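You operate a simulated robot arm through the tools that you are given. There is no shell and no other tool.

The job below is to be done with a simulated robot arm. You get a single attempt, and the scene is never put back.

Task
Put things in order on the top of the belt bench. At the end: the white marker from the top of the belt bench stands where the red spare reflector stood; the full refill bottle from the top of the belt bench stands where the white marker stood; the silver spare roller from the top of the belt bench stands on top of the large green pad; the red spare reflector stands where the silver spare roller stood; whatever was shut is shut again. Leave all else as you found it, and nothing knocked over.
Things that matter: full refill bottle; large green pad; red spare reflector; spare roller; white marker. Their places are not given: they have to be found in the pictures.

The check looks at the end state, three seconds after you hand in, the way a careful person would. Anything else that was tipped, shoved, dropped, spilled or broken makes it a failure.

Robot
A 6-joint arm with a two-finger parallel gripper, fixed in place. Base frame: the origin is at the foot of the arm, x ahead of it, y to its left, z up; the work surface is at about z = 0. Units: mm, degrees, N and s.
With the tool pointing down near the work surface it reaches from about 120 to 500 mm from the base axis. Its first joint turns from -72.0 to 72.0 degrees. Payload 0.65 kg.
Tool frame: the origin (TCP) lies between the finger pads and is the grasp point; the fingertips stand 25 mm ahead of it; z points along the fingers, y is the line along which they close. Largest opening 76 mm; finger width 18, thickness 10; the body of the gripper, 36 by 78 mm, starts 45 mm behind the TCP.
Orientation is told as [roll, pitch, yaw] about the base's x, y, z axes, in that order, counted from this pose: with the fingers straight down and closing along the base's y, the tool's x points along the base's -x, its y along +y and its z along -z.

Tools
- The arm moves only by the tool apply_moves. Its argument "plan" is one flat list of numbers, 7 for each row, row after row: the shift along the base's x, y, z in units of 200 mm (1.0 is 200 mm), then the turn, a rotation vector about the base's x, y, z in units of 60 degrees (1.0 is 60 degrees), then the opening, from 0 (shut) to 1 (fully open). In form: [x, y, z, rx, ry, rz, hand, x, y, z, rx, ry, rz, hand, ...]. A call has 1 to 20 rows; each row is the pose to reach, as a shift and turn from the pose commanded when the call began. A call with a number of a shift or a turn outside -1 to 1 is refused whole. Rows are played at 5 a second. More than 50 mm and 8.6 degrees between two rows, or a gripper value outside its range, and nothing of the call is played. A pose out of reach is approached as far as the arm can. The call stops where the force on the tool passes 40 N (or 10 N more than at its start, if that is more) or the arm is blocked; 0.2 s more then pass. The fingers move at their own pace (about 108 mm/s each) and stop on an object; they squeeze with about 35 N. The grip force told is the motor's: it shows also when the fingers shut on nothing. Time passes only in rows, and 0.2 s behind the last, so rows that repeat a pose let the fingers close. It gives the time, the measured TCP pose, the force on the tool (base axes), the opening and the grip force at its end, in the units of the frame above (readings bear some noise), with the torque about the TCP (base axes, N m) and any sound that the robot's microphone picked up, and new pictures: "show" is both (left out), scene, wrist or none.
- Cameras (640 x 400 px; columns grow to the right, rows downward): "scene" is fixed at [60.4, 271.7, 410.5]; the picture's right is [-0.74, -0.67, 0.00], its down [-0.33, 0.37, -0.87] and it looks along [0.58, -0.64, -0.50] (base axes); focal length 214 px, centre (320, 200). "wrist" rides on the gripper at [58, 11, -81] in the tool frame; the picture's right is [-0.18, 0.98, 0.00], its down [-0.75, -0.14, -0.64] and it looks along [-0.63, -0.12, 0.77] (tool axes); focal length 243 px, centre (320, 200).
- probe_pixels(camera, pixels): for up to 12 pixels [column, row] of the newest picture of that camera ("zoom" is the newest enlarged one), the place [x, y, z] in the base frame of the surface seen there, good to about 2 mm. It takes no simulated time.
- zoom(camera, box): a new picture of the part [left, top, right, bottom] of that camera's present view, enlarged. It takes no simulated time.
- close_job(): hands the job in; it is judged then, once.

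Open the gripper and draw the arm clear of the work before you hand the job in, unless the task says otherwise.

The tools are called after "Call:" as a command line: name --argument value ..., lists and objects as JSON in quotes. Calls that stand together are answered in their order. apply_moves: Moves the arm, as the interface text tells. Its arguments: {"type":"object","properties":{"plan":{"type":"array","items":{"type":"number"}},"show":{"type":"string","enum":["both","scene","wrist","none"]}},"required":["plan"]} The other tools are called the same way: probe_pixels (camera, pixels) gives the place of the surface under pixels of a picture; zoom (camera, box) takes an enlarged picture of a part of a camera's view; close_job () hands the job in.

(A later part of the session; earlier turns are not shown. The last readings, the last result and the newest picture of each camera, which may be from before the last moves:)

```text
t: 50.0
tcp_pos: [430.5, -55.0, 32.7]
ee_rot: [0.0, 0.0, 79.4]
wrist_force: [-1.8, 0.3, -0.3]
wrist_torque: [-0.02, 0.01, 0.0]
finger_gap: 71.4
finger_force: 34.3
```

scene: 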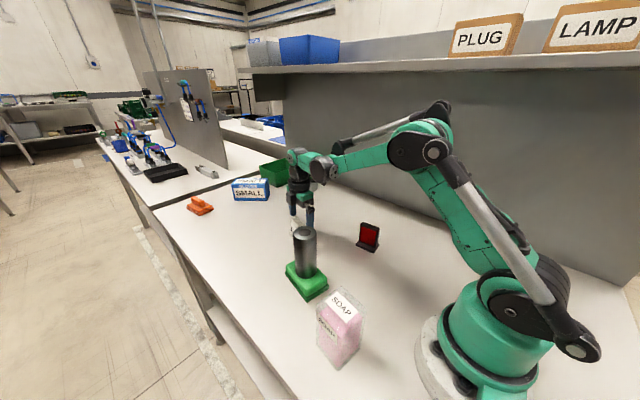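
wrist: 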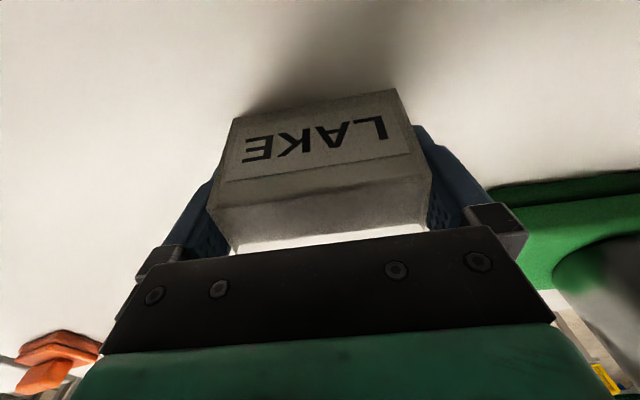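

The grip is firm at 71.4 mm. I lift slowly 20 mm and check the marker's top height.

Call:
apply_moves --plan '[0, 0, 0.015, 0, 0, 0, 0, 0, 0, 0.035, 0, 0, 0, 0, 0, 0, 0.06, 0, 0, 0, 0, 0, 0, 0.085, 0, 0, 0, 0, 0, 0, 0.1, 0, 0, 0, 0, 0, 0, 0.1, 0, 0, 0, 0]' --show "both"

Call:
probe_pixels --camera "wrist" --pixels '[[320, 205], [250, 215], [410, 195], [240, 125], [395, 95], [320, 150], [240, 240], [420, 220]]'

```text
t: 51.4
tcp_pos: [429.9, -55.2, 53.1]
ee_rot: [0.1, -0.1, 79.4]
wrist_force: [-0.2, -0.2, -0.9]
wrist_torque: [-0.01, 0.01, 0.0]
finger_gap: 71.2
finger_force: 35.0
```

scene: 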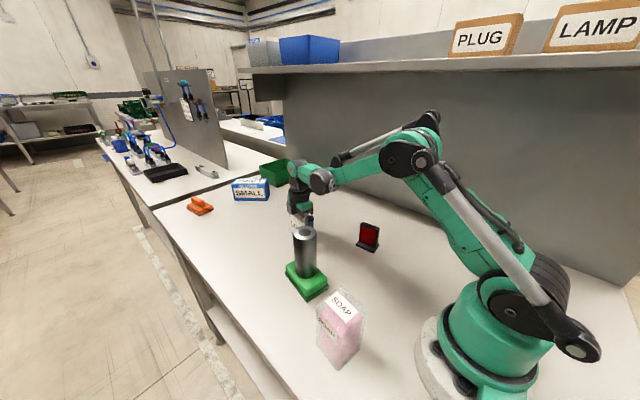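
wrist: 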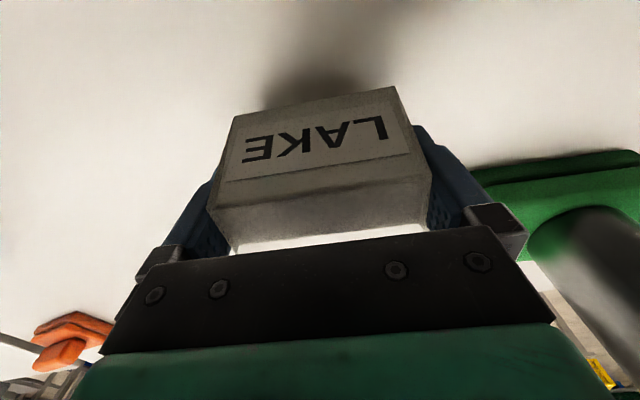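

```text
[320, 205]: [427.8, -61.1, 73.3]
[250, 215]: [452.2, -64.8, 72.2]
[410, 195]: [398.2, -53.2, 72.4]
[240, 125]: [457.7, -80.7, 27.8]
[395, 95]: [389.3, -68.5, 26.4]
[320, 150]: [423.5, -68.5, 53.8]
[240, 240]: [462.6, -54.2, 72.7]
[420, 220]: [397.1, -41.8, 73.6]
```

No slip (top 72.5 = 52+20.5). I lift to about z=180 so the forearm clears the roller when it sweeps over.

Call:
apply_moves --plan '[0, 0, 0.05, 0, 0, 0, 0, 0, 0, 0.13, 0, 0, 0, 0, 0, 0, 0.22, 0, 0, 0, 0, 0, 0, 0.32, 0, 0, 0, 0, 0, 0, 0.42, 0, 0, 0, 0, 0, 0, 0.52, 0, 0, 0, 0, 0, 0, 0.6, 0, 0, 0, 0, 0, 0, 0.635, 0, 0, 0, 0, 0, 0, 0.635, 0, 0, 0, 0]' --show "both"

Call:
probe_pixels --camera "wrist" --pixels '[[320, 205], [250, 215], [410, 195], [240, 125], [395, 95], [320, 150]]'

```text
t: 53.4
tcp_pos: [430.4, -54.5, 180.2]
ee_rot: [0.2, 0.0, 79.4]
wrist_force: [0.1, -0.6, -0.1]
wrist_torque: [0.02, -0.01, -0.02]
finger_gap: 71.2
finger_force: 35.0
```

scene: 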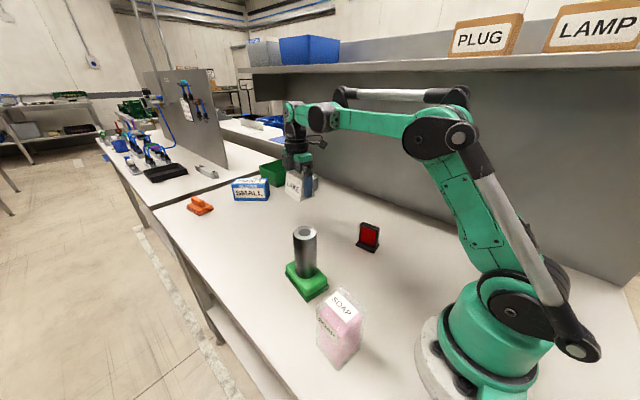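
wrist: 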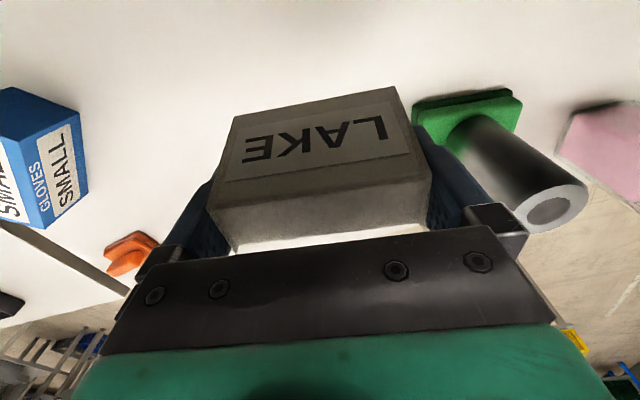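

```text
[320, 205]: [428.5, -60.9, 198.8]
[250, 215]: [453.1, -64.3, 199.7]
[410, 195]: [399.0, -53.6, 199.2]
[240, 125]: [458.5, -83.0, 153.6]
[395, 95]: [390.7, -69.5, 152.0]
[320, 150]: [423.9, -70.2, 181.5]
```

Firm (top 199 at TCP 180). I carry the marker across to above the reflector's former place (449,105).

Call:
apply_moves --plan '[0.006, 0.05, 0, 0, 0, 0, 0, 0.02, 0.17, 0, 0, 0, 0, 0, 0.038, 0.32, 0, 0, 0, 0, 0, 0.056, 0.48, 0, 0, 0, 0, 0, 0.074, 0.63, 0, 0, 0, 0, 0, 0.088, 0.75, 0, 0, 0, 0, 0, 0.094, 0.8, 0, 0, 0, 0, 0, 0.094, 0.8, 0, 0, 0, 0, 0]' --show "both"

Call:
probe_pixels --camera "wrist" --pixels '[[320, 205], [250, 215], [410, 195], [240, 125], [395, 95], [320, 60]]'

```text
t: 55.2
tcp_pos: [449.2, 106.2, 180.3]
ee_rot: [0.1, 0.0, 79.5]
wrist_force: [0.0, 0.6, -0.4]
wrist_torque: [-0.02, -0.02, -0.01]
finger_gap: 71.5
finger_force: 34.1
```

scene: 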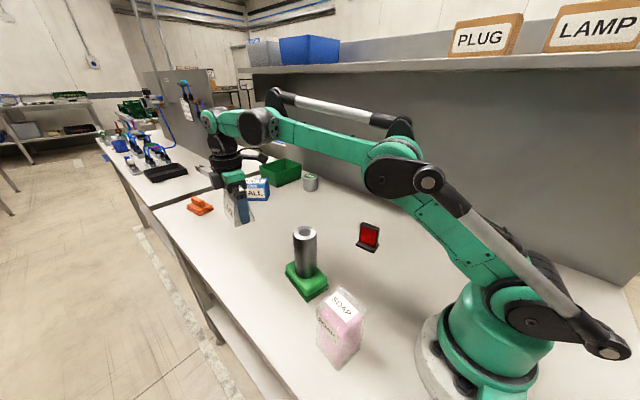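
wrist: 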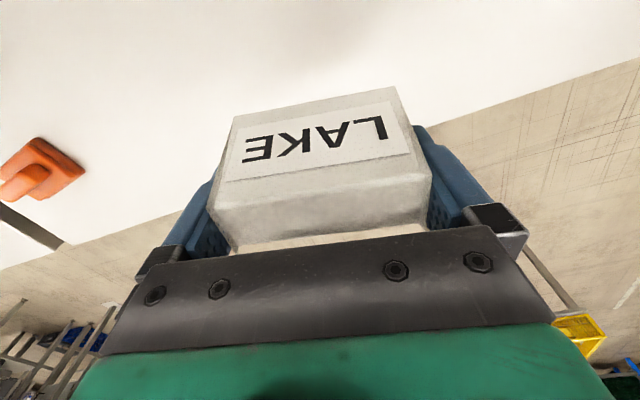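

```text
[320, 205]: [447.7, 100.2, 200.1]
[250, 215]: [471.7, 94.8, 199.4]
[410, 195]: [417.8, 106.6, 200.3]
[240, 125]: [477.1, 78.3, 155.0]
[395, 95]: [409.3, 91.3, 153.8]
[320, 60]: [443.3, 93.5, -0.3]
```

The marker hangs over the target. I probe the bench edge (line from (640,58) to (430,125)) to be sure the whole marker will land on the bench.

Call:
probe_pixels --camera "wrist" --pixels '[[440, 115], [520, 88], [600, 62], [460, 130], [540, 100], [150, 205], [100, 225], [80, 240]]'

Call:
probe_pixels --camera "scene" --pixels '[[180, 255], [195, 270], [200, 275], [215, 290], [205, 285], [230, 270], [185, 262], [210, 283]]'

```text
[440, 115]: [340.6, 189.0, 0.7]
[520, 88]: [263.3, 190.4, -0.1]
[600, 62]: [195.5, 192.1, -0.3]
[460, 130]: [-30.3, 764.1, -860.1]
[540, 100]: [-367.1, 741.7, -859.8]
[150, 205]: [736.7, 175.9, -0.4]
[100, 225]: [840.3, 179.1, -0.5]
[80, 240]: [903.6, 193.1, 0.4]
```

```text
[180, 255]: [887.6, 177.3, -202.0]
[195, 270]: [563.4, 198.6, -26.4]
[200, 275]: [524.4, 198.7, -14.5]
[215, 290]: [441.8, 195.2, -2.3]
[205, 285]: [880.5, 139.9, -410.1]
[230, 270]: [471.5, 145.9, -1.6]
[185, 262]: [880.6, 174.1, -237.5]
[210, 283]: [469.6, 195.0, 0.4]
```

The bench edge is at y≈195, well clear. I lower 135 mm, leaving about 12 mm under the marker.

Call:
apply_moves --plan '[0, 0, -0.06, 0, 0, 0, 0, 0, 0, -0.16, 0, 0, 0, 0, 0, 0, -0.28, 0, 0, 0, 0, 0, 0, -0.4, 0, 0, 0, 0, 0, 0, -0.52, 0, 0, 0, 0, 0, 0, -0.61, 0, 0, 0, 0, 0, 0, -0.66, 0, 0, 0, 0, 0, 0, -0.675, 0, 0, 0, 0, 0, 0, -0.675, 0, 0, 0, 0]' --show "both"

Call:
probe_pixels --camera "wrist" --pixels '[[320, 205], [250, 215], [410, 195], [240, 125], [395, 95], [235, 120]]'

```text
t: 57.2
tcp_pos: [449.5, 105.9, 44.7]
ee_rot: [0.1, 0.1, 79.4]
wrist_force: [0.1, 0.9, 0.1]
wrist_torque: [0.02, 0.0, 0.02]
finger_gap: 71.6
finger_force: 35.0
```

scene: 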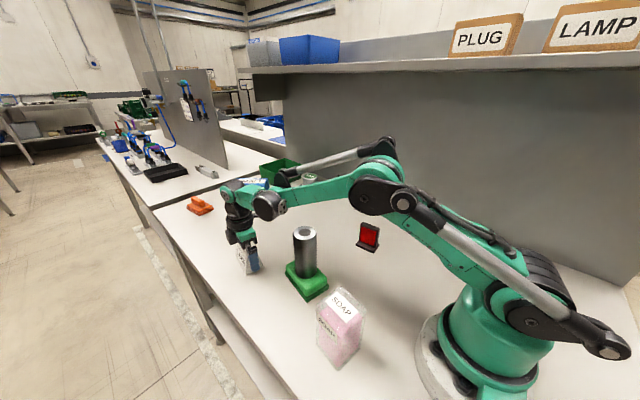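
wrist: 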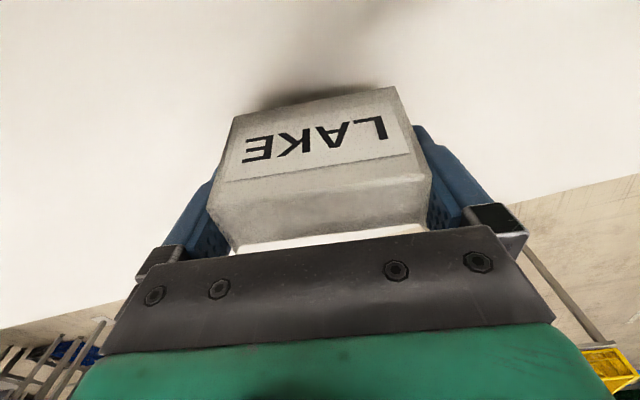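

```text
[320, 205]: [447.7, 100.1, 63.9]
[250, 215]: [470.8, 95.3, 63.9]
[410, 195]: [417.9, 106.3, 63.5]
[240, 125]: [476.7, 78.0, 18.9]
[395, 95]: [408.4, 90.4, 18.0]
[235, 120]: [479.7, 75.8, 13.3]
```

The bottom is ≈12 mm up. I lower 10.5 mm, then will feel for contact.

Call:
apply_moves --plan '[0, 0, -0.02, 0, 0, 0, 0, 0, 0, -0.038, 0, 0, 0, 0, 0, 0, -0.048, 0, 0, 0, 0, 0, 0, -0.053, 0, 0, 0, 0, 0, 0, -0.053, 0, 0, 0, 0]' --show "none"

Call:
apply_moves --plan '[0, 0, -0.003, 0, 0, 0, 0, 0, 0, -0.003, 0, 0, 0, 0]' --show "none"

Call:
apply_moves --plan '[0, 0, -0.003, 0, 0, 0, 0, 0, 0, -0.003, 0, 0, 0, 0]' --show "none"

```text
t: 58.4
tcp_pos: [448.9, 105.1, 33.5]
ee_rot: [0.0, 0.0, 79.4]
wrist_force: [-1.0, -0.8, -0.6]
wrist_torque: [0.01, 0.0, 0.03]
finger_gap: 71.5
finger_force: 34.2
```

```text
t: 59.0
tcp_pos: [449.5, 104.9, 33.2]
ee_rot: [0.1, 0.0, 79.4]
wrist_force: [0.1, 0.3, -1.2]
wrist_torque: [0.02, 0.05, -0.01]
finger_gap: 71.3
finger_force: 35.1
```

```text
t: 59.6
tcp_pos: [448.9, 104.0, 33.0]
ee_rot: [0.1, 0.0, 79.4]
wrist_force: [0.2, 0.1, -0.9]
wrist_torque: [-0.01, 0.03, 0.01]
finger_gap: 71.4
finger_force: 34.6
```

No contact yet. I go down another half millimetre at a time.

Call:
apply_moves --plan '[0, 0, -0.002, 0, 0, 0, 0, 0, 0, -0.002, 0, 0, 0, 0]' --show "none"

Call:
apply_moves --plan '[0, 0, -0.002, 0, 0, 0, 0, 0, 0, -0.002, 0, 0, 0, 0]' --show "none"

```text
t: 60.2
tcp_pos: [448.8, 104.4, 32.2]
ee_rot: [0.1, 0.1, 79.4]
wrist_force: [0.4, -0.7, -1.4]
wrist_torque: [0.01, -0.02, -0.07]
finger_gap: 71.2
finger_force: 34.7
```

```text
t: 60.8
tcp_pos: [448.7, 104.9, 32.9]
ee_rot: [-0.1, 0.0, 79.5]
wrist_force: [0.6, -0.4, 0.9]
wrist_torque: [-0.02, -0.03, -0.01]
finger_gap: 71.5
finger_force: 34.6
```

Force is beginning to turn positive (0.9 N). One more 0.4 mm step, then I read again.

Call:
apply_moves --plan '[0, 0, -0.002, 0, 0, 0, 0, 0, 0, -0.002, 0, 0, 0, 0]' --show "wrist"

```text
t: 61.4
tcp_pos: [449.0, 105.0, 33.1]
ee_rot: [0.0, 0.1, 79.3]
wrist_force: [-3.6, -1.9, 13.9]
wrist_torque: [-0.01, -0.07, -0.08]
finger_gap: 71.5
finger_force: 34.8
```

wrist: 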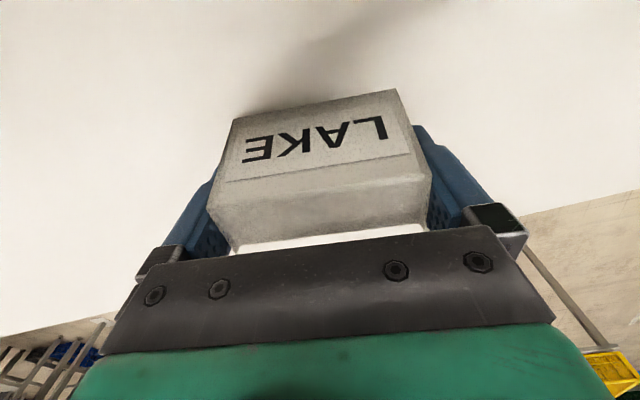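

Contact confirmed (13.9 N). I ease 0.4 mm, open fully, and rise straight up slowly past the marker's ends.

Call:
apply_moves --plan '[0, 0, 0.002, 0, 0, 0, 0, 0, 0, 0.002, 0, 0, 0, 0.96, 0, 0, 0.002, 0, 0, 0, 1, 0, 0, 0.002, 0, 0, 0, 1, 0, 0, 0.002, 0, 0, 0, 1, 0, 0, 0.03, 0, 0, 0, 1, 0, 0, 0.07, 0, 0, 0, 1, 0, 0, 0.12, 0, 0, 0, 1, 0, 0, 0.18, 0, 0, 0, 1, 0, 0, 0.25, 0, 0, 0, 1, 0, 0, 0.35, 0, 0, 0, 1, 0, 0, 0.5, 0, 0, 0, 1, 0, 0, 0.7, 0, 0, 0, 1, 0, 0, 0.8, 0, 0, 0, 1]' --show "both"

Call:
zoom --camera "scene" --box '[200, 210, 320, 300]'

```text
t: 64.4
tcp_pos: [449.1, 104.7, 191.7]
ee_rot: [0.1, 0.0, 79.4]
wrist_force: [-0.8, 0.2, -0.2]
wrist_torque: [-0.02, 0.0, 0.01]
finger_gap: 76.1
finger_force: 0.1
```

scene: 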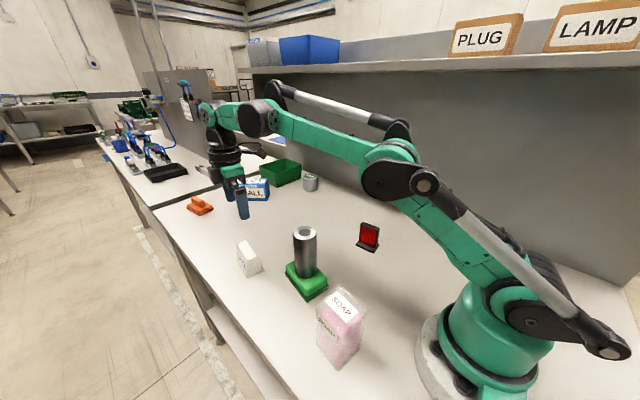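
wrist: 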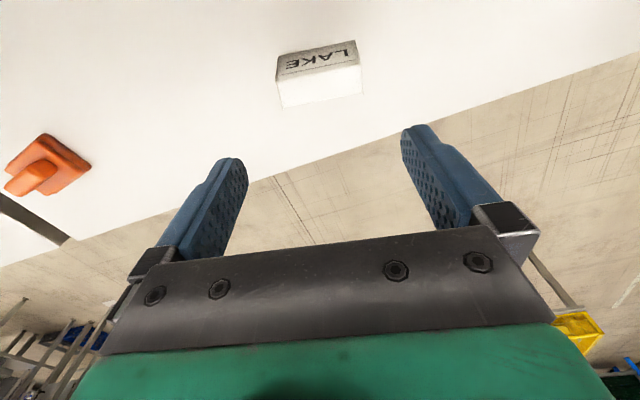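

```text
4.44 times, centred on (260, 255) of scene
```

zoom: 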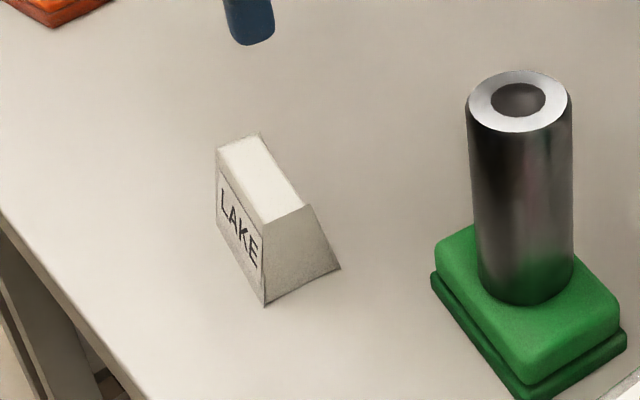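

The marker stands at the reflector's old place. I probe its top corners in the wrist picture to confirm its centre.

Call:
zoom --camera "wrist" --box '[260, 30, 380, 120]'

Call:
probe_pixels --camera "zoom" --pixels '[[95, 235], [532, 150], [537, 322], [118, 390], [320, 260], [110, 140], [500, 70]]'

```text
4.44 times, centred on (320, 75) of wrist
```

zoom: 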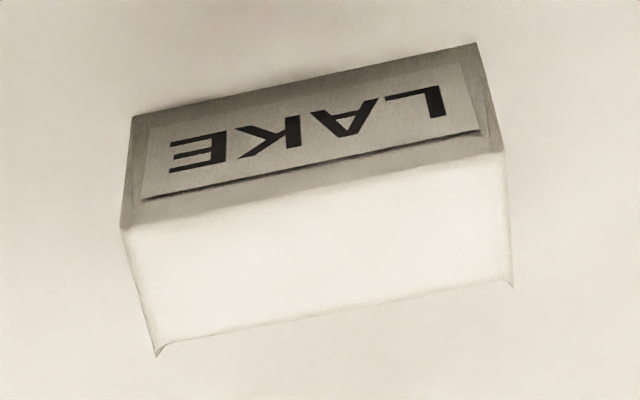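

```text
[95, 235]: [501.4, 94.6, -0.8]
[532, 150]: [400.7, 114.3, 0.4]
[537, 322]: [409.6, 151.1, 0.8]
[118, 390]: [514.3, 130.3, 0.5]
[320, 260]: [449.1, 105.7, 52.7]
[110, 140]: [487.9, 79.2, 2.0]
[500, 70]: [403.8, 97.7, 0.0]
```

Call:
probe_pixels --camera "zoom" --pixels '[[126, 230], [500, 158], [508, 280], [160, 345], [315, 250], [134, 122], [476, 50]]'

```text
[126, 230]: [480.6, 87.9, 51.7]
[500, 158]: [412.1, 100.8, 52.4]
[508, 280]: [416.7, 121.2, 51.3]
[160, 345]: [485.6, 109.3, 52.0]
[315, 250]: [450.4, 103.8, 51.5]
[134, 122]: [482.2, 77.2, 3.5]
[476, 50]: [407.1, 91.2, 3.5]
```

Marker's centre measures (448.8,104.8) — good. Last is the bottle at ≈(167,106): I retreat at z≈215 over the bench towards it, first leg.

Call:
apply_moves --plan '[0, 0, 0.12, 0, 0, 0, 1, -0.1, 0, 0.12, 0, 0, 0.02, 1, -0.3, 0, 0.12, 0, 0, 0.05, 1, -0.5, 0, 0.12, 0, 0, 0.08, 1, -0.7, 0, 0.12, 0, 0, 0.093, 1, -0.85, 0, 0.12, 0, 0, 0.093, 1, -0.9, 0, 0.12, 0, 0, 0.093, 1]' --show "both"

```text
t: 66.0
tcp_pos: [268.8, 104.6, 217.5]
ee_rot: [0.2, 0.0, 84.9]
wrist_force: [-0.3, 0.2, -0.3]
wrist_torque: [0.0, -0.03, -0.01]
finger_gap: 76.1
finger_force: 0.1
out of reach, approached as far as the arm can: row 1
```

scene: 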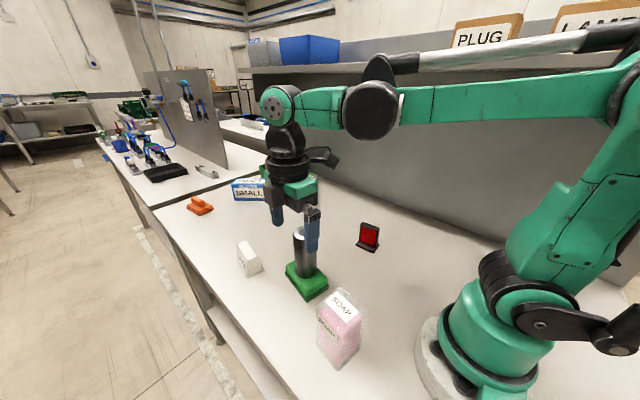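
wrist: 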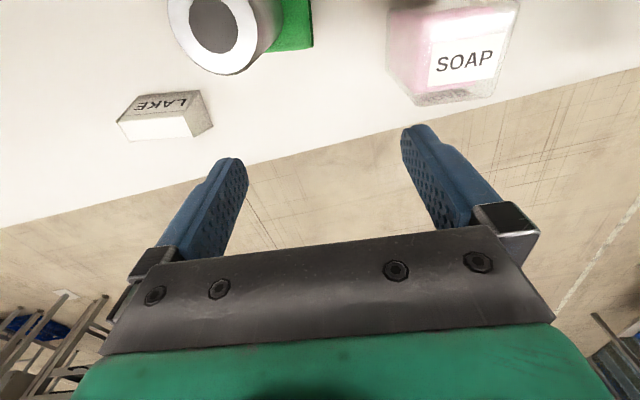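

The arm is clear of the roller. I continue to above the bottle at (167,106), keeping z≈217.

Call:
apply_moves --plan '[-0.12, 0.002, 0, 0, 0, 0, 1, -0.28, 0.004, 0, 0, 0, 0, 1, -0.42, 0.006, 0, 0, 0, 0, 1, -0.509, 0.007, 0, 0, 0, 0, 1, -0.509, 0.007, 0, 0, 0, 0, 1]' --show "both"

Call:
zoom --camera "wrist" --box '[240, 0, 410, 140]'

```text
t: 67.2
tcp_pos: [166.3, 106.2, 216.1]
ee_rot: [0.2, -0.1, 85.0]
wrist_force: [-0.4, -0.9, 0.4]
wrist_torque: [-0.01, -0.04, 0.02]
finger_gap: 75.9
finger_force: 0.2
```

scene: 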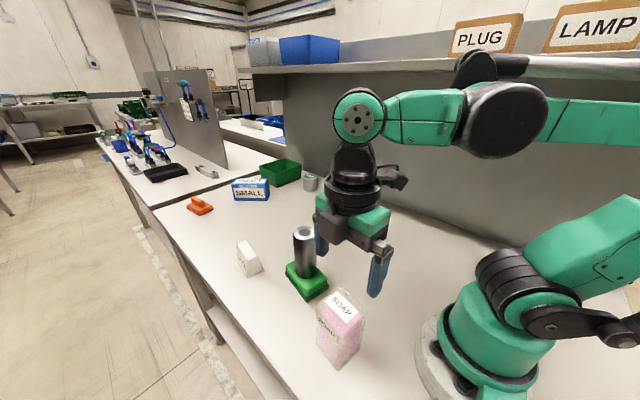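
wrist: 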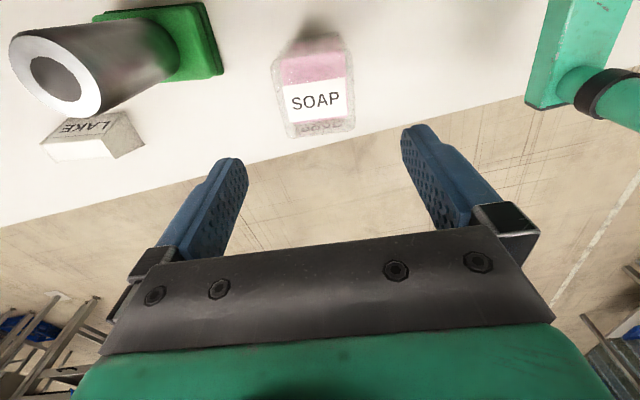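

```text
2.86 times, centred on (325, 70) of wrist
```

zoom: 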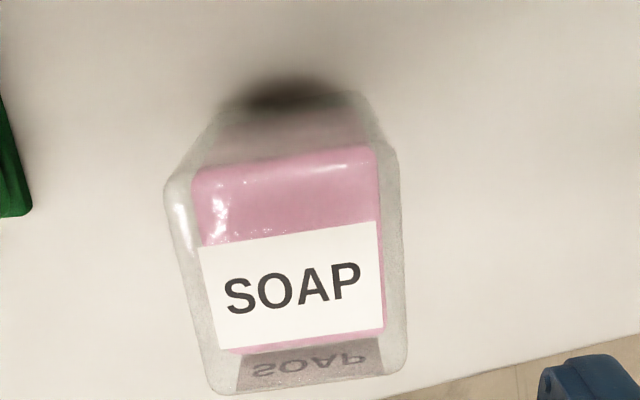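

The bottle's clear shell is at zoom (165..405, 150..390) with the white top label inside. I probe the label's corners and the shell/fill edges to fix its centre and yaw.

Call:
probe_pixels --camera "zoom" --pixels '[[202, 252], [373, 226], [381, 324], [220, 347], [290, 285], [200, 175], [370, 150], [285, 160], [195, 210], [378, 200], [240, 375], [375, 355]]'

Call:
probe_pixels --camera "zoom" --pixels '[[170, 190], [185, 280], [210, 385], [300, 388], [398, 368], [400, 280], [395, 180], [390, 130], [300, 345], [205, 130], [360, 110], [180, 165]]'

```text
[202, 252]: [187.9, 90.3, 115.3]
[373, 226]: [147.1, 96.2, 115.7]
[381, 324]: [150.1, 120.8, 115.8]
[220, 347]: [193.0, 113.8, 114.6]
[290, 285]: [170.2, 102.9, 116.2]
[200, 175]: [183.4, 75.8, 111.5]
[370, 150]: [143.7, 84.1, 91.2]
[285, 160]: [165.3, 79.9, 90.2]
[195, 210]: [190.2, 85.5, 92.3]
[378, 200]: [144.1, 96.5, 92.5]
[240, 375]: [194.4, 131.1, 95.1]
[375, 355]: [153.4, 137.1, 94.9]
```

```text
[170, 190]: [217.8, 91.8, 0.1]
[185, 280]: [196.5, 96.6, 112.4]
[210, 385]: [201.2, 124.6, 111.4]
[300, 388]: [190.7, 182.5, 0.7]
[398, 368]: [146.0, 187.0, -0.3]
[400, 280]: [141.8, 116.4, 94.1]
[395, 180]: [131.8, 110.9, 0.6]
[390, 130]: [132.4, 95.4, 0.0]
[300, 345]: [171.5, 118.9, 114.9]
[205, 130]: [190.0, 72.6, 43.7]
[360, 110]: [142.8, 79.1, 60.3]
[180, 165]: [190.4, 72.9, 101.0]
```

The bottle is centred at ≈(169.3,105), yaw ≈-8.6°, about 57 mm square, 115 high. I align (yaw 81.4°) and descend first to z≈146, tips just above its top.

Call:
apply_moves --plan '[0.0125, -0.005, -0.06, 0, 0, -0.06, 1, 0.0125, -0.005, -0.18, 0, 0, -0.06, 1, 0.0125, -0.005, -0.29, 0, 0, -0.06, 1, 0.0125, -0.005, -0.35, 0, 0, -0.06, 1, 0.0125, -0.005, -0.35, 0, 0, -0.06, 1]' --show "both"

Call:
zoom --camera "wrist" --box '[190, 40, 470, 250]'

```text
t: 68.4
tcp_pos: [168.9, 104.0, 145.2]
ee_rot: [0.1, 0.0, 81.4]
wrist_force: [0.5, 1.2, -0.5]
wrist_torque: [-0.01, 0.0, 0.0]
finger_gap: 76.1
finger_force: 0.0
```

scene: 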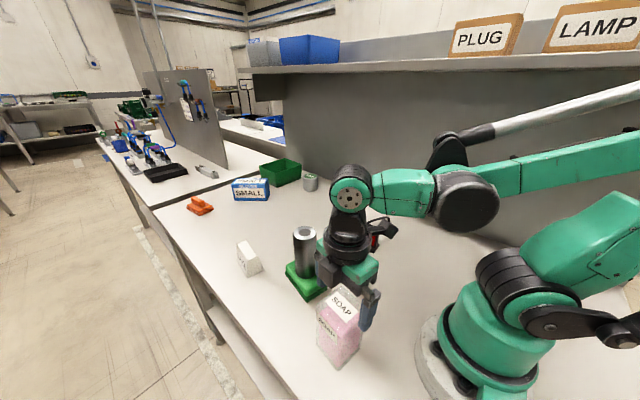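
wrist: 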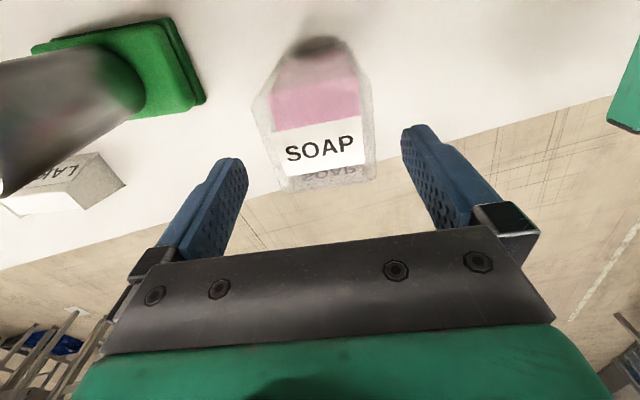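

```text
1.90 times, centred on (330, 145) of wrist
```

zoom: 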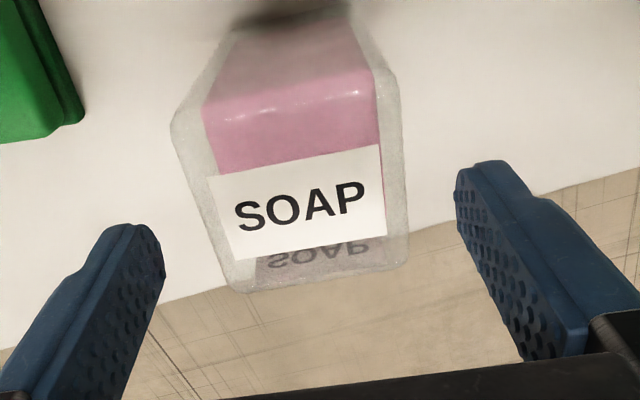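

The bottle sits centred between the tips with ample room on both sides. I descend to TCP z≈80.

Call:
apply_moves --plan '[0, 0, -0.06, 0, 0, 0, 1, 0, 0, -0.13, 0, 0, 0, 1, 0, 0, -0.2, 0, 0, 0, 1, 0, 0, -0.27, 0, 0, 0, 1, 0, 0, -0.328, 0, 0, 0, 1, 0, 0, -0.328, 0, 0, 0, 1]' --show "both"

```text
t: 69.8
tcp_pos: [169.7, 105.9, 80.3]
ee_rot: [0.1, 0.0, 81.3]
wrist_force: [-0.1, -0.2, 0.4]
wrist_torque: [0.02, -0.01, -0.02]
finger_gap: 76.1
finger_force: 0.1
```

scene: 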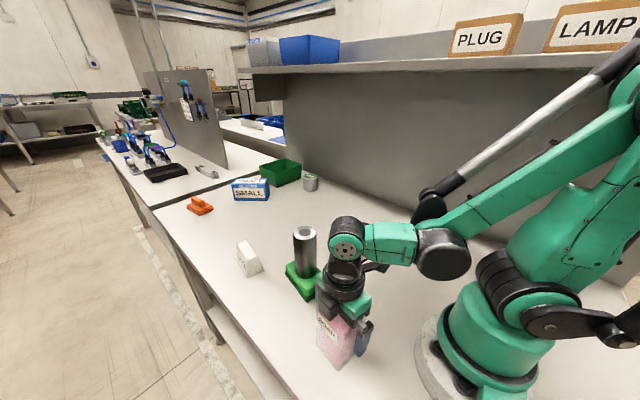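
wrist: 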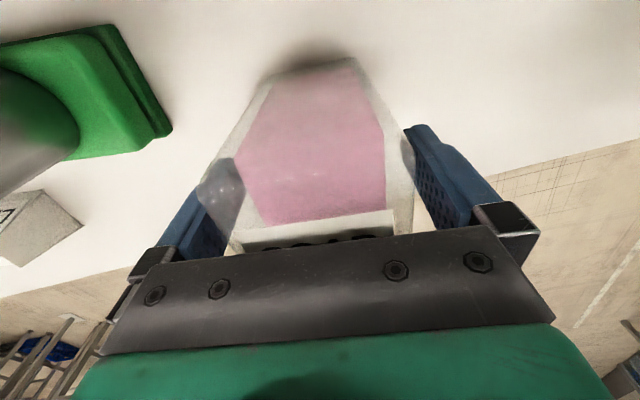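

No contact forces and the bottle is between the fingers. I close stepwise on it and hold.

Call:
apply_moves --plan '[0, 0, 0, 0, 0, 0, 0.85, 0, 0, 0, 0, 0, 0, 0.75, 0, 0, 0, 0, 0, 0, 0.5, 0, 0, 0, 0, 0, 0, 0, 0, 0, 0, 0, 0, 0, 0, 0, 0, 0, 0, 0, 0, 0]' --show "wrist"

```text
t: 71.2
tcp_pos: [169.2, 104.7, 80.3]
ee_rot: [0.1, 0.0, 81.4]
wrist_force: [0.7, 0.1, 0.2]
wrist_torque: [-0.03, 0.04, 0.01]
finger_gap: 58.0
finger_force: 35.0
```

wrist: 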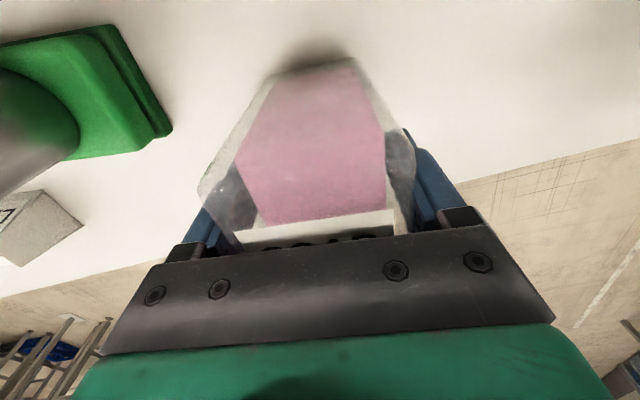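

The bottle is gripped at 58 mm. I take a reference probe of the label, then lift slowly 15 mm.

Call:
probe_pixels --camera "wrist" --pixels '[[300, 232], [350, 222], [320, 180], [280, 200], [370, 190]]'

Call:
apply_moves --plan '[0, 0, 0.01, 0, 0, 0, 0, 0, 0, 0.025, 0, 0, 0, 0, 0, 0, 0.045, 0, 0, 0, 0, 0, 0, 0.065, 0, 0, 0, 0, 0, 0, 0.075, 0, 0, 0, 0, 0, 0, 0.075, 0, 0, 0, 0]' --show "both"

Call:
probe_pixels --camera "wrist" --pixels '[[300, 232], [350, 222], [320, 180], [280, 200], [370, 190]]'

```text
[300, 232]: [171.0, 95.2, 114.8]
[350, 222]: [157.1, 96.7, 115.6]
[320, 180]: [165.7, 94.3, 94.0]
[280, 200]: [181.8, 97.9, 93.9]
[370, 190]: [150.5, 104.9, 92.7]
```

```text
t: 72.6
tcp_pos: [169.5, 105.5, 95.5]
ee_rot: [0.1, 0.0, 81.4]
wrist_force: [0.0, -0.7, -2.9]
wrist_torque: [0.07, 0.02, 0.0]
finger_gap: 58.2
finger_force: 35.2
```

scene: 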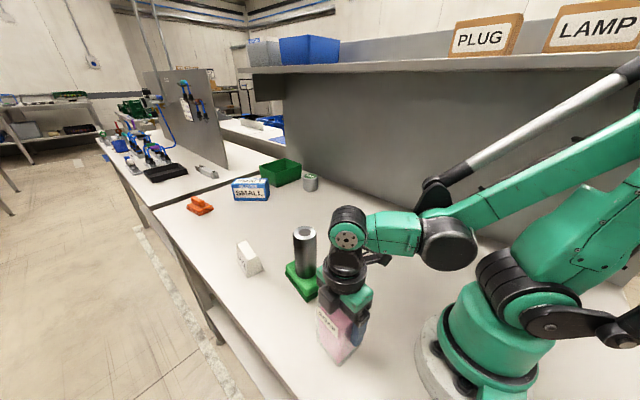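
wrist: 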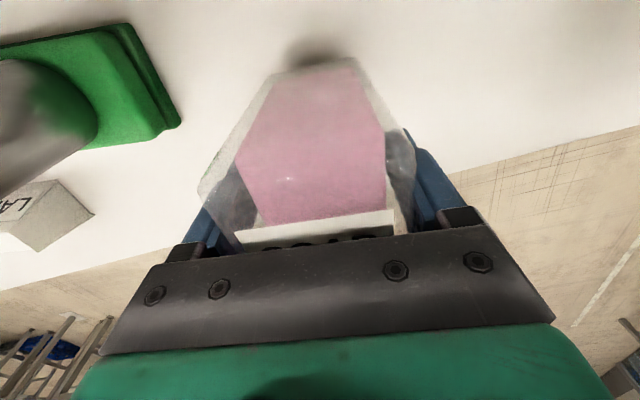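

```text
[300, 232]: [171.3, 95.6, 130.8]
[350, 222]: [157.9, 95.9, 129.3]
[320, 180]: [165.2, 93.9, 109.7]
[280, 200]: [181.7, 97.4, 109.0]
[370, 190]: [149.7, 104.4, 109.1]
```

No slip (label 130 = 115+15), load about 3 N. I lift a further 45 mm, to TCP z≈140.

Call:
apply_moves --plan '[0, 0, 0.03, 0, 0, 0, 0, 0, 0, 0.08, 0, 0, 0, 0, 0, 0, 0.13, 0, 0, 0, 0, 0, 0, 0.18, 0, 0, 0, 0, 0, 0, 0.215, 0, 0, 0, 0, 0, 0, 0.225, 0, 0, 0, 0, 0, 0, 0.225, 0, 0, 0, 0]' --show "both"

Call:
probe_pixels --camera "wrist" --pixels '[[300, 232], [350, 222], [320, 180], [280, 200], [370, 190]]'

```text
t: 74.2
tcp_pos: [169.1, 105.1, 140.5]
ee_rot: [0.1, 0.0, 81.5]
wrist_force: [0.2, -0.8, -2.5]
wrist_torque: [0.0, -0.02, 0.0]
finger_gap: 57.8
finger_force: 35.2
```

scene: 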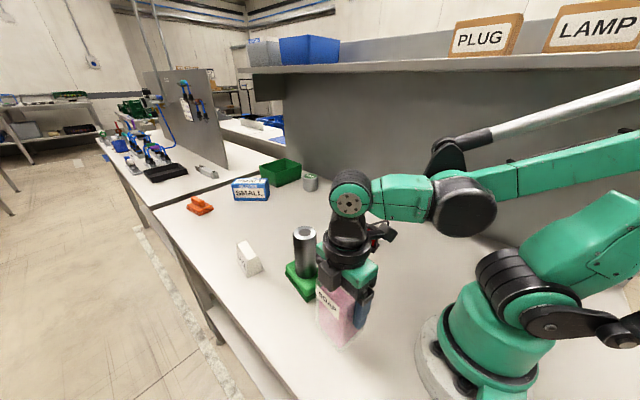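
wrist: 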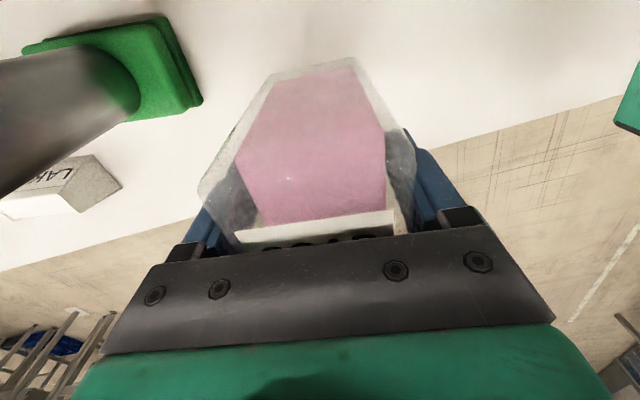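

```text
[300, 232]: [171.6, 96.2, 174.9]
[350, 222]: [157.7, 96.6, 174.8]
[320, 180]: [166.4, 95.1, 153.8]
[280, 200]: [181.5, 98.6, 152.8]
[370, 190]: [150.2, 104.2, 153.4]
```

Firm (label at 175 = 115+60). I carry the bottle around the roller on the near side: first in -y to about (190,-65).

Call:
apply_moves --plan '[0.005, -0.04, 0, 0, 0, 0, 0, 0.015, -0.12, 0, 0, 0, 0, 0, 0.03, -0.23, 0, 0, 0, 0, 0, 0.045, -0.35, 0, 0, 0, 0, 0, 0.06, -0.47, 0, 0, 0, 0, 0, 0.075, -0.59, 0, 0, 0, 0, 0, 0.09, -0.71, 0, 0, 0, 0, 0, 0.1, -0.81, 0, 0, 0, 0, 0, 0.105, -0.85, 0, 0, 0, 0, 0, 0.105, -0.85, 0, 0, 0, 0, 0]' --show "both"

Call:
probe_pixels --camera "wrist" --pixels '[[300, 232], [350, 222], [320, 180], [280, 200], [370, 190]]'

```text
t: 76.4
tcp_pos: [192.2, -65.2, 140.4]
ee_rot: [0.0, -0.1, 81.4]
wrist_force: [0.7, -0.7, -2.7]
wrist_torque: [-0.01, 0.0, 0.0]
finger_gap: 57.8
finger_force: 34.8
```

scene: 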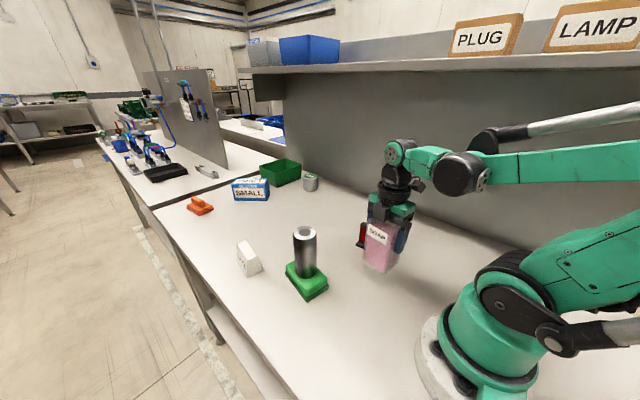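
wrist: 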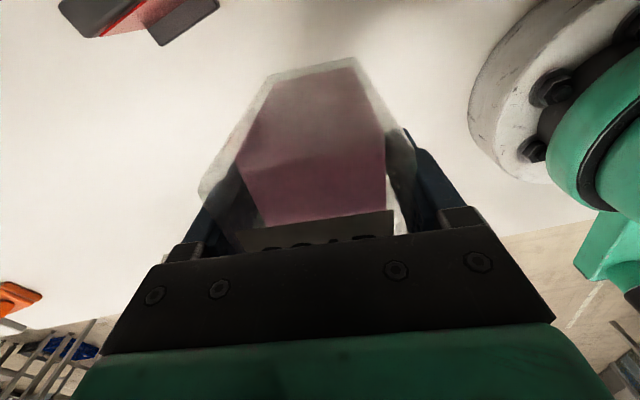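

```text
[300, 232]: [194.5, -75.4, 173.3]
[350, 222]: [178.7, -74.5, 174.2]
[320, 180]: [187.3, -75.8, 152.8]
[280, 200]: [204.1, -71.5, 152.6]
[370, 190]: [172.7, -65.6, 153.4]
```

The bottle is steady (label ≈174). I now carry it in +x along y≈-62 between the roller and the reflector.

Call:
apply_moves --plan '[0.04, 0.003, 0, 0, 0, 0, 0, 0.12, 0.007, 0, 0, 0, 0, 0, 0.23, 0.01, 0, 0, 0, 0, 0, 0.36, 0.015, 0, 0, 0, 0, 0, 0.49, 0.015, 0, 0, 0, 0, 0, 0.62, 0.015, 0, 0, 0, 0, 0, 0.75, 0.015, 0, 0, 0, 0, 0, 0.86, 0.015, 0, 0, 0, 0, 0, 0.92, 0.015, 0, 0, 0, 0, 0, 0.94, 0.015, 0, 0, 0, 0, 0, 0.94, 0.015, 0, 0, 0, 0, 0]' --show "both"

Call:
probe_pixels --camera "wrist" --pixels '[[300, 232], [350, 222], [320, 180], [280, 200], [370, 190]]'

```text
t: 78.8
tcp_pos: [379.0, -61.7, 140.7]
ee_rot: [0.1, 0.0, 81.4]
wrist_force: [-0.3, 0.6, -2.2]
wrist_torque: [0.0, -0.03, -0.01]
finger_gap: 58.0
finger_force: 35.4
```

scene: 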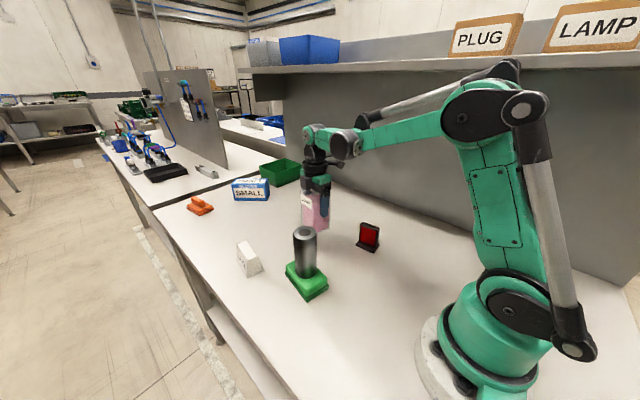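
wrist: 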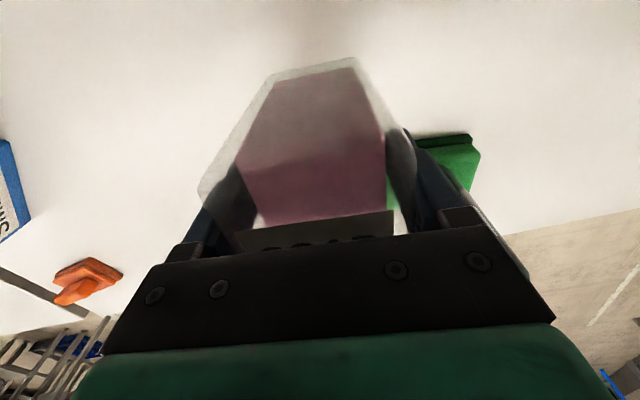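

```text
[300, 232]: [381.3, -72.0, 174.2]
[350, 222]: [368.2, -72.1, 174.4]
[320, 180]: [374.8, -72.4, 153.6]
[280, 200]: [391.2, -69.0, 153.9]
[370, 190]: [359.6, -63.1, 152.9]
```

Steady again. By the probes the bottle's centre is at (379.1,-62.5); I move the last 50/7.5 mm to the marker's former place (429.5,-55) and lower 50 mm.

Call:
apply_moves --plan '[0.05, 0.0075, 0, 0, 0, 0, 0, 0.13, 0.02, 0, 0, 0, 0, 0, 0.21, 0.032, 0, 0, 0, 0, 0, 0.252, 0.0375, 0, 0, 0, 0, 0, 0.252, 0.0375, 0, 0, 0, 0, 0, 0.252, 0.0375, -0.06, 0, 0, 0, 0, 0.252, 0.0375, -0.13, 0, 0, 0, 0, 0.252, 0.0375, -0.2, 0, 0, 0, 0, 0.252, 0.0375, -0.25, 0, 0, 0, 0, 0.252, 0.0375, -0.25, 0, 0, 0, 0]' --show "both"

Call:
probe_pixels --camera "wrist" --pixels '[[300, 232], [350, 222], [320, 180], [280, 200], [370, 190]]'

```text
t: 81.0
tcp_pos: [429.8, -54.7, 90.2]
ee_rot: [0.1, 0.0, 81.4]
wrist_force: [-0.5, -1.0, -2.8]
wrist_torque: [0.01, -0.01, 0.02]
finger_gap: 57.6
finger_force: 35.4
```

scene: 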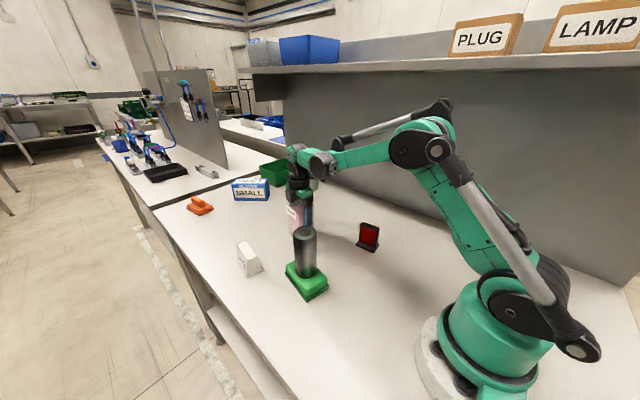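
wrist: 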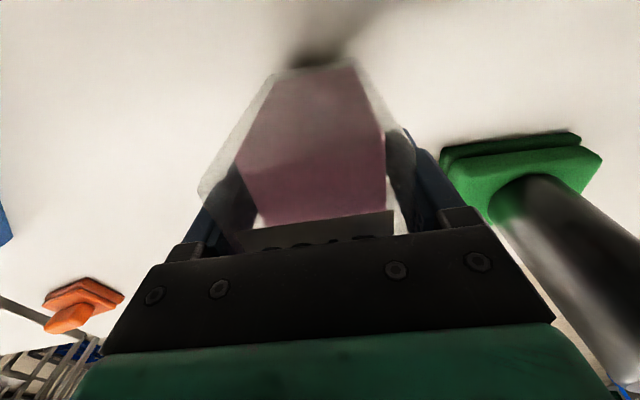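

```text
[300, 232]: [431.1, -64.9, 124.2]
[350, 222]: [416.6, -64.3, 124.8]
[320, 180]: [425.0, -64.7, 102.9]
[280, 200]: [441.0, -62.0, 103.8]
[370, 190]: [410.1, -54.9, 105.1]
```

The bottle's bottom is ≈9.5 mm up and centred at (428.9,-55). I nudge +0.5 mm in x, lower 8.4 mm, then feel for contact.

Call:
apply_moves --plan '[0.0025, 0, -0.015, 0, 0, 0, 0, 0.0025, 0, -0.03, 0, 0, 0, 0, 0.0025, 0, -0.038, 0, 0, 0, 0, 0.0025, 0, -0.042, 0, 0, 0, 0, 0.0025, 0, -0.042, 0, 0, 0, 0]' --show "none"

Call:
apply_moves --plan '[0, 0, -0.002, 0, 0, 0, 0, 0, 0, -0.002, 0, 0, 0, 0]' --show "none"

Call:
apply_moves --plan '[0, 0, -0.002, 0, 0, 0, 0, 0, 0, -0.002, 0, 0, 0, 0]' --show "none"

```text
t: 82.2
tcp_pos: [430.0, -54.3, 81.7]
ee_rot: [0.1, 0.0, 81.4]
wrist_force: [-0.7, 1.0, -2.8]
wrist_torque: [-0.02, 0.01, 0.0]
finger_gap: 58.0
finger_force: 35.3
```

```text
t: 82.8
tcp_pos: [429.0, -54.0, 83.4]
ee_rot: [0.1, 0.0, 81.5]
wrist_force: [0.5, 0.0, -2.5]
wrist_torque: [0.0, -0.01, 0.01]
finger_gap: 57.9
finger_force: 35.2
```

```text
t: 83.4
tcp_pos: [429.6, -55.0, 81.6]
ee_rot: [0.1, 0.0, 81.5]
wrist_force: [0.2, 0.3, -2.4]
wrist_torque: [0.03, 0.02, -0.02]
finger_gap: 58.1
finger_force: 35.1
```

No contact yet (still -2.4 N). I continue down in 0.4 mm steps with a reading after each.

Call:
apply_moves --plan '[0, 0, -0.002, 0, 0, 0, 0, 0, 0, -0.002, 0, 0, 0, 0]' --show "none"

Call:
apply_moves --plan '[0, 0, -0.002, 0, 0, 0, 0, 0, 0, -0.002, 0, 0, 0, 0]' --show "none"

```text
t: 84.0
tcp_pos: [429.3, -54.1, 81.3]
ee_rot: [0.1, 0.0, 81.4]
wrist_force: [0.6, 0.6, -3.2]
wrist_torque: [0.0, -0.01, -0.02]
finger_gap: 58.1
finger_force: 34.7
```

```text
t: 84.6
tcp_pos: [428.9, -53.1, 81.8]
ee_rot: [0.0, 0.0, 81.5]
wrist_force: [0.3, -2.1, 17.8]
wrist_torque: [0.07, -0.23, 0.06]
finger_gap: 57.7
finger_force: 35.5
```

Contact with the bench (17.8 N). I ease 0.4 mm, open the fingers gradually, and check before rising.

Call:
apply_moves --plan '[0, 0, 0.002, 0, 0, 0, 0, 0, 0, 0.002, 0, 0, 0, 0.8, 0, 0, 0.002, 0, 0, 0, 0.9, 0, 0, 0.002, 0, 0, 0, 1, 0, 0, 0.002, 0, 0, 0, 1]' --show "both"

```text
t: 85.8
tcp_pos: [429.7, -54.0, 81.6]
ee_rot: [0.2, 0.0, 81.4]
wrist_force: [0.1, -0.3, 0.3]
wrist_torque: [-0.03, 0.0, 0.01]
finger_gap: 76.1
finger_force: 0.1
```

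scene: 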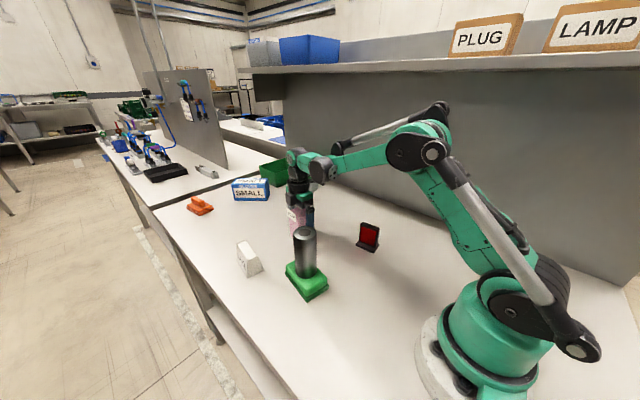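
wrist: 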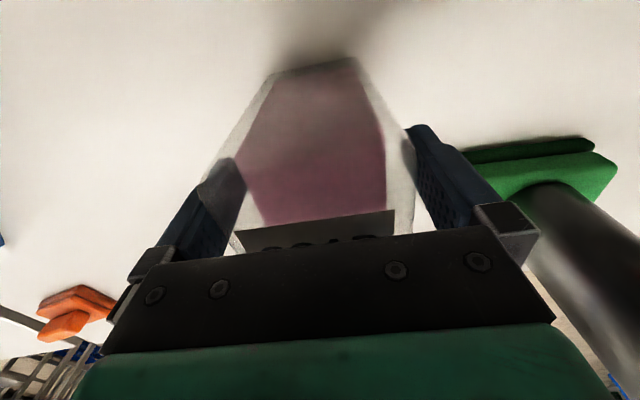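

The fingers are fully open and the bottle stands between them. I rise straight up slowly to z≈200.

Call:
apply_moves --plan '[0, 0, 0.04, 0, 0, 0, 1, 0, 0, 0.1, 0, 0, 0, 1, 0, 0, 0.18, 0, 0, 0, 1, 0, 0, 0.28, 0, 0, 0, 1, 0, 0, 0.4, 0, 0, 0, 1, 0, 0, 0.52, 0, 0, 0, 1, 0, 0, 0.6, 0, 0, 0, 1, 0, 0, 0.6, 0, 0, 0, 1]' --show "both"

Call:
zoom --camera "wrist" --box '[240, 0, 410, 140]'

```text
t: 87.6
tcp_pos: [429.0, -54.0, 200.5]
ee_rot: [0.1, 0.0, 81.3]
wrist_force: [0.3, -0.8, -0.5]
wrist_torque: [0.02, -0.04, -0.01]
finger_gap: 76.0
finger_force: 0.0
```

scene: 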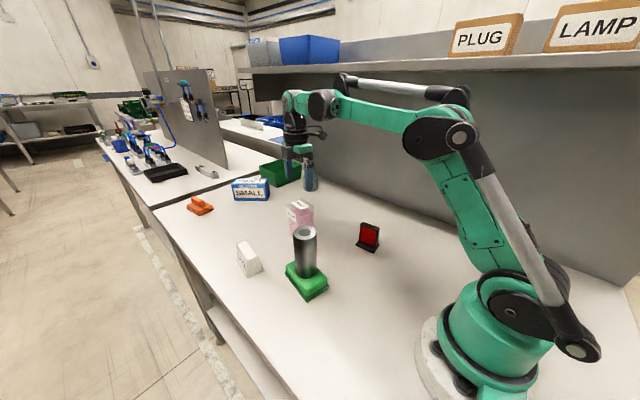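
wrist: 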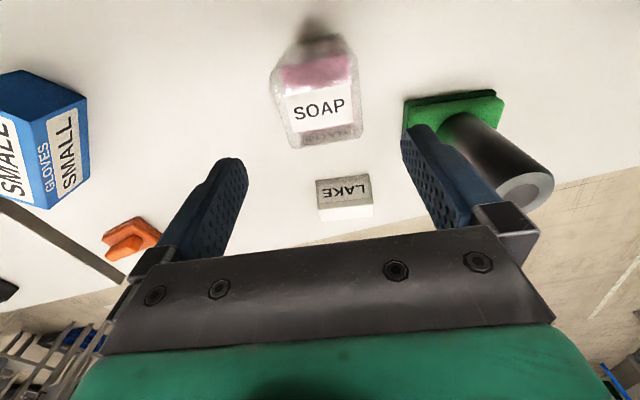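

```text
2.86 times, centred on (325, 70) of wrist
```

zoom: 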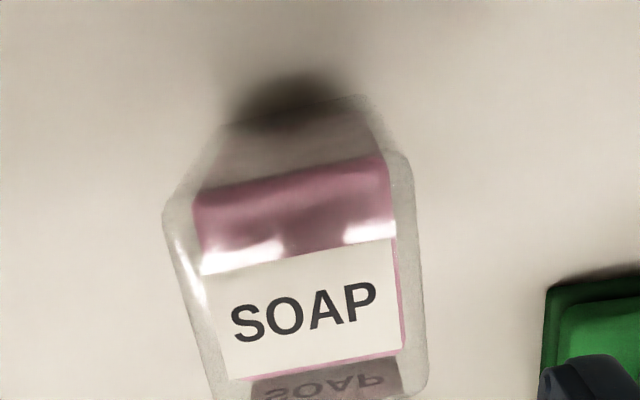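

The bottle stands at the marker's former place. I probe its label corners to confirm the centre, and check the other objects in the scene.

Call:
probe_pixels --camera "zoom" --pixels '[[205, 280], [392, 244], [400, 342], [230, 373], [305, 310]]'

Call:
zoom --camera "scene" --box '[170, 150, 410, 310]'

Call:
probe_pixels --camera "scene" --pixels '[[305, 233], [297, 235], [313, 235], [305, 228], [305, 240], [306, 262], [305, 274], [200, 210], [250, 190], [312, 187]]'

```text
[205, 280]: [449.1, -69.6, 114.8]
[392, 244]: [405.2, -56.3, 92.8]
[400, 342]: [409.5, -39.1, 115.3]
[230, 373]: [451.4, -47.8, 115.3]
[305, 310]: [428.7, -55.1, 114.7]
```

```text
2.50 times, centred on (290, 230) of scene
```

zoom: 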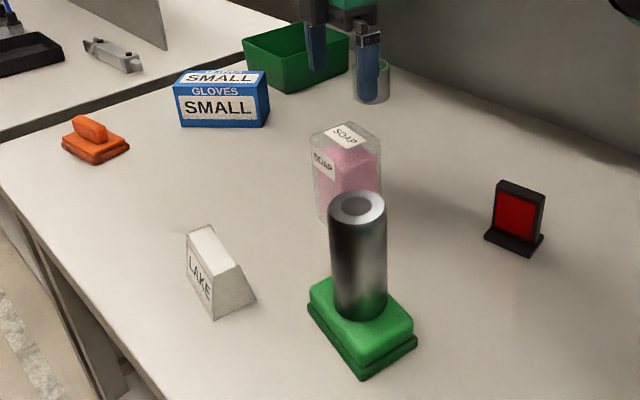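

```text
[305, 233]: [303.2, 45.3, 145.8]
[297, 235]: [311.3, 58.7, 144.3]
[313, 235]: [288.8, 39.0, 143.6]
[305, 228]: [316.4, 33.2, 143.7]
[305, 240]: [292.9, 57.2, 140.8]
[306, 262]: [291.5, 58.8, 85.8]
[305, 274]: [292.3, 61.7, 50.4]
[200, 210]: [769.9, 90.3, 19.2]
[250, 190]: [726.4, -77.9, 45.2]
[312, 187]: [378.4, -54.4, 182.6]
```

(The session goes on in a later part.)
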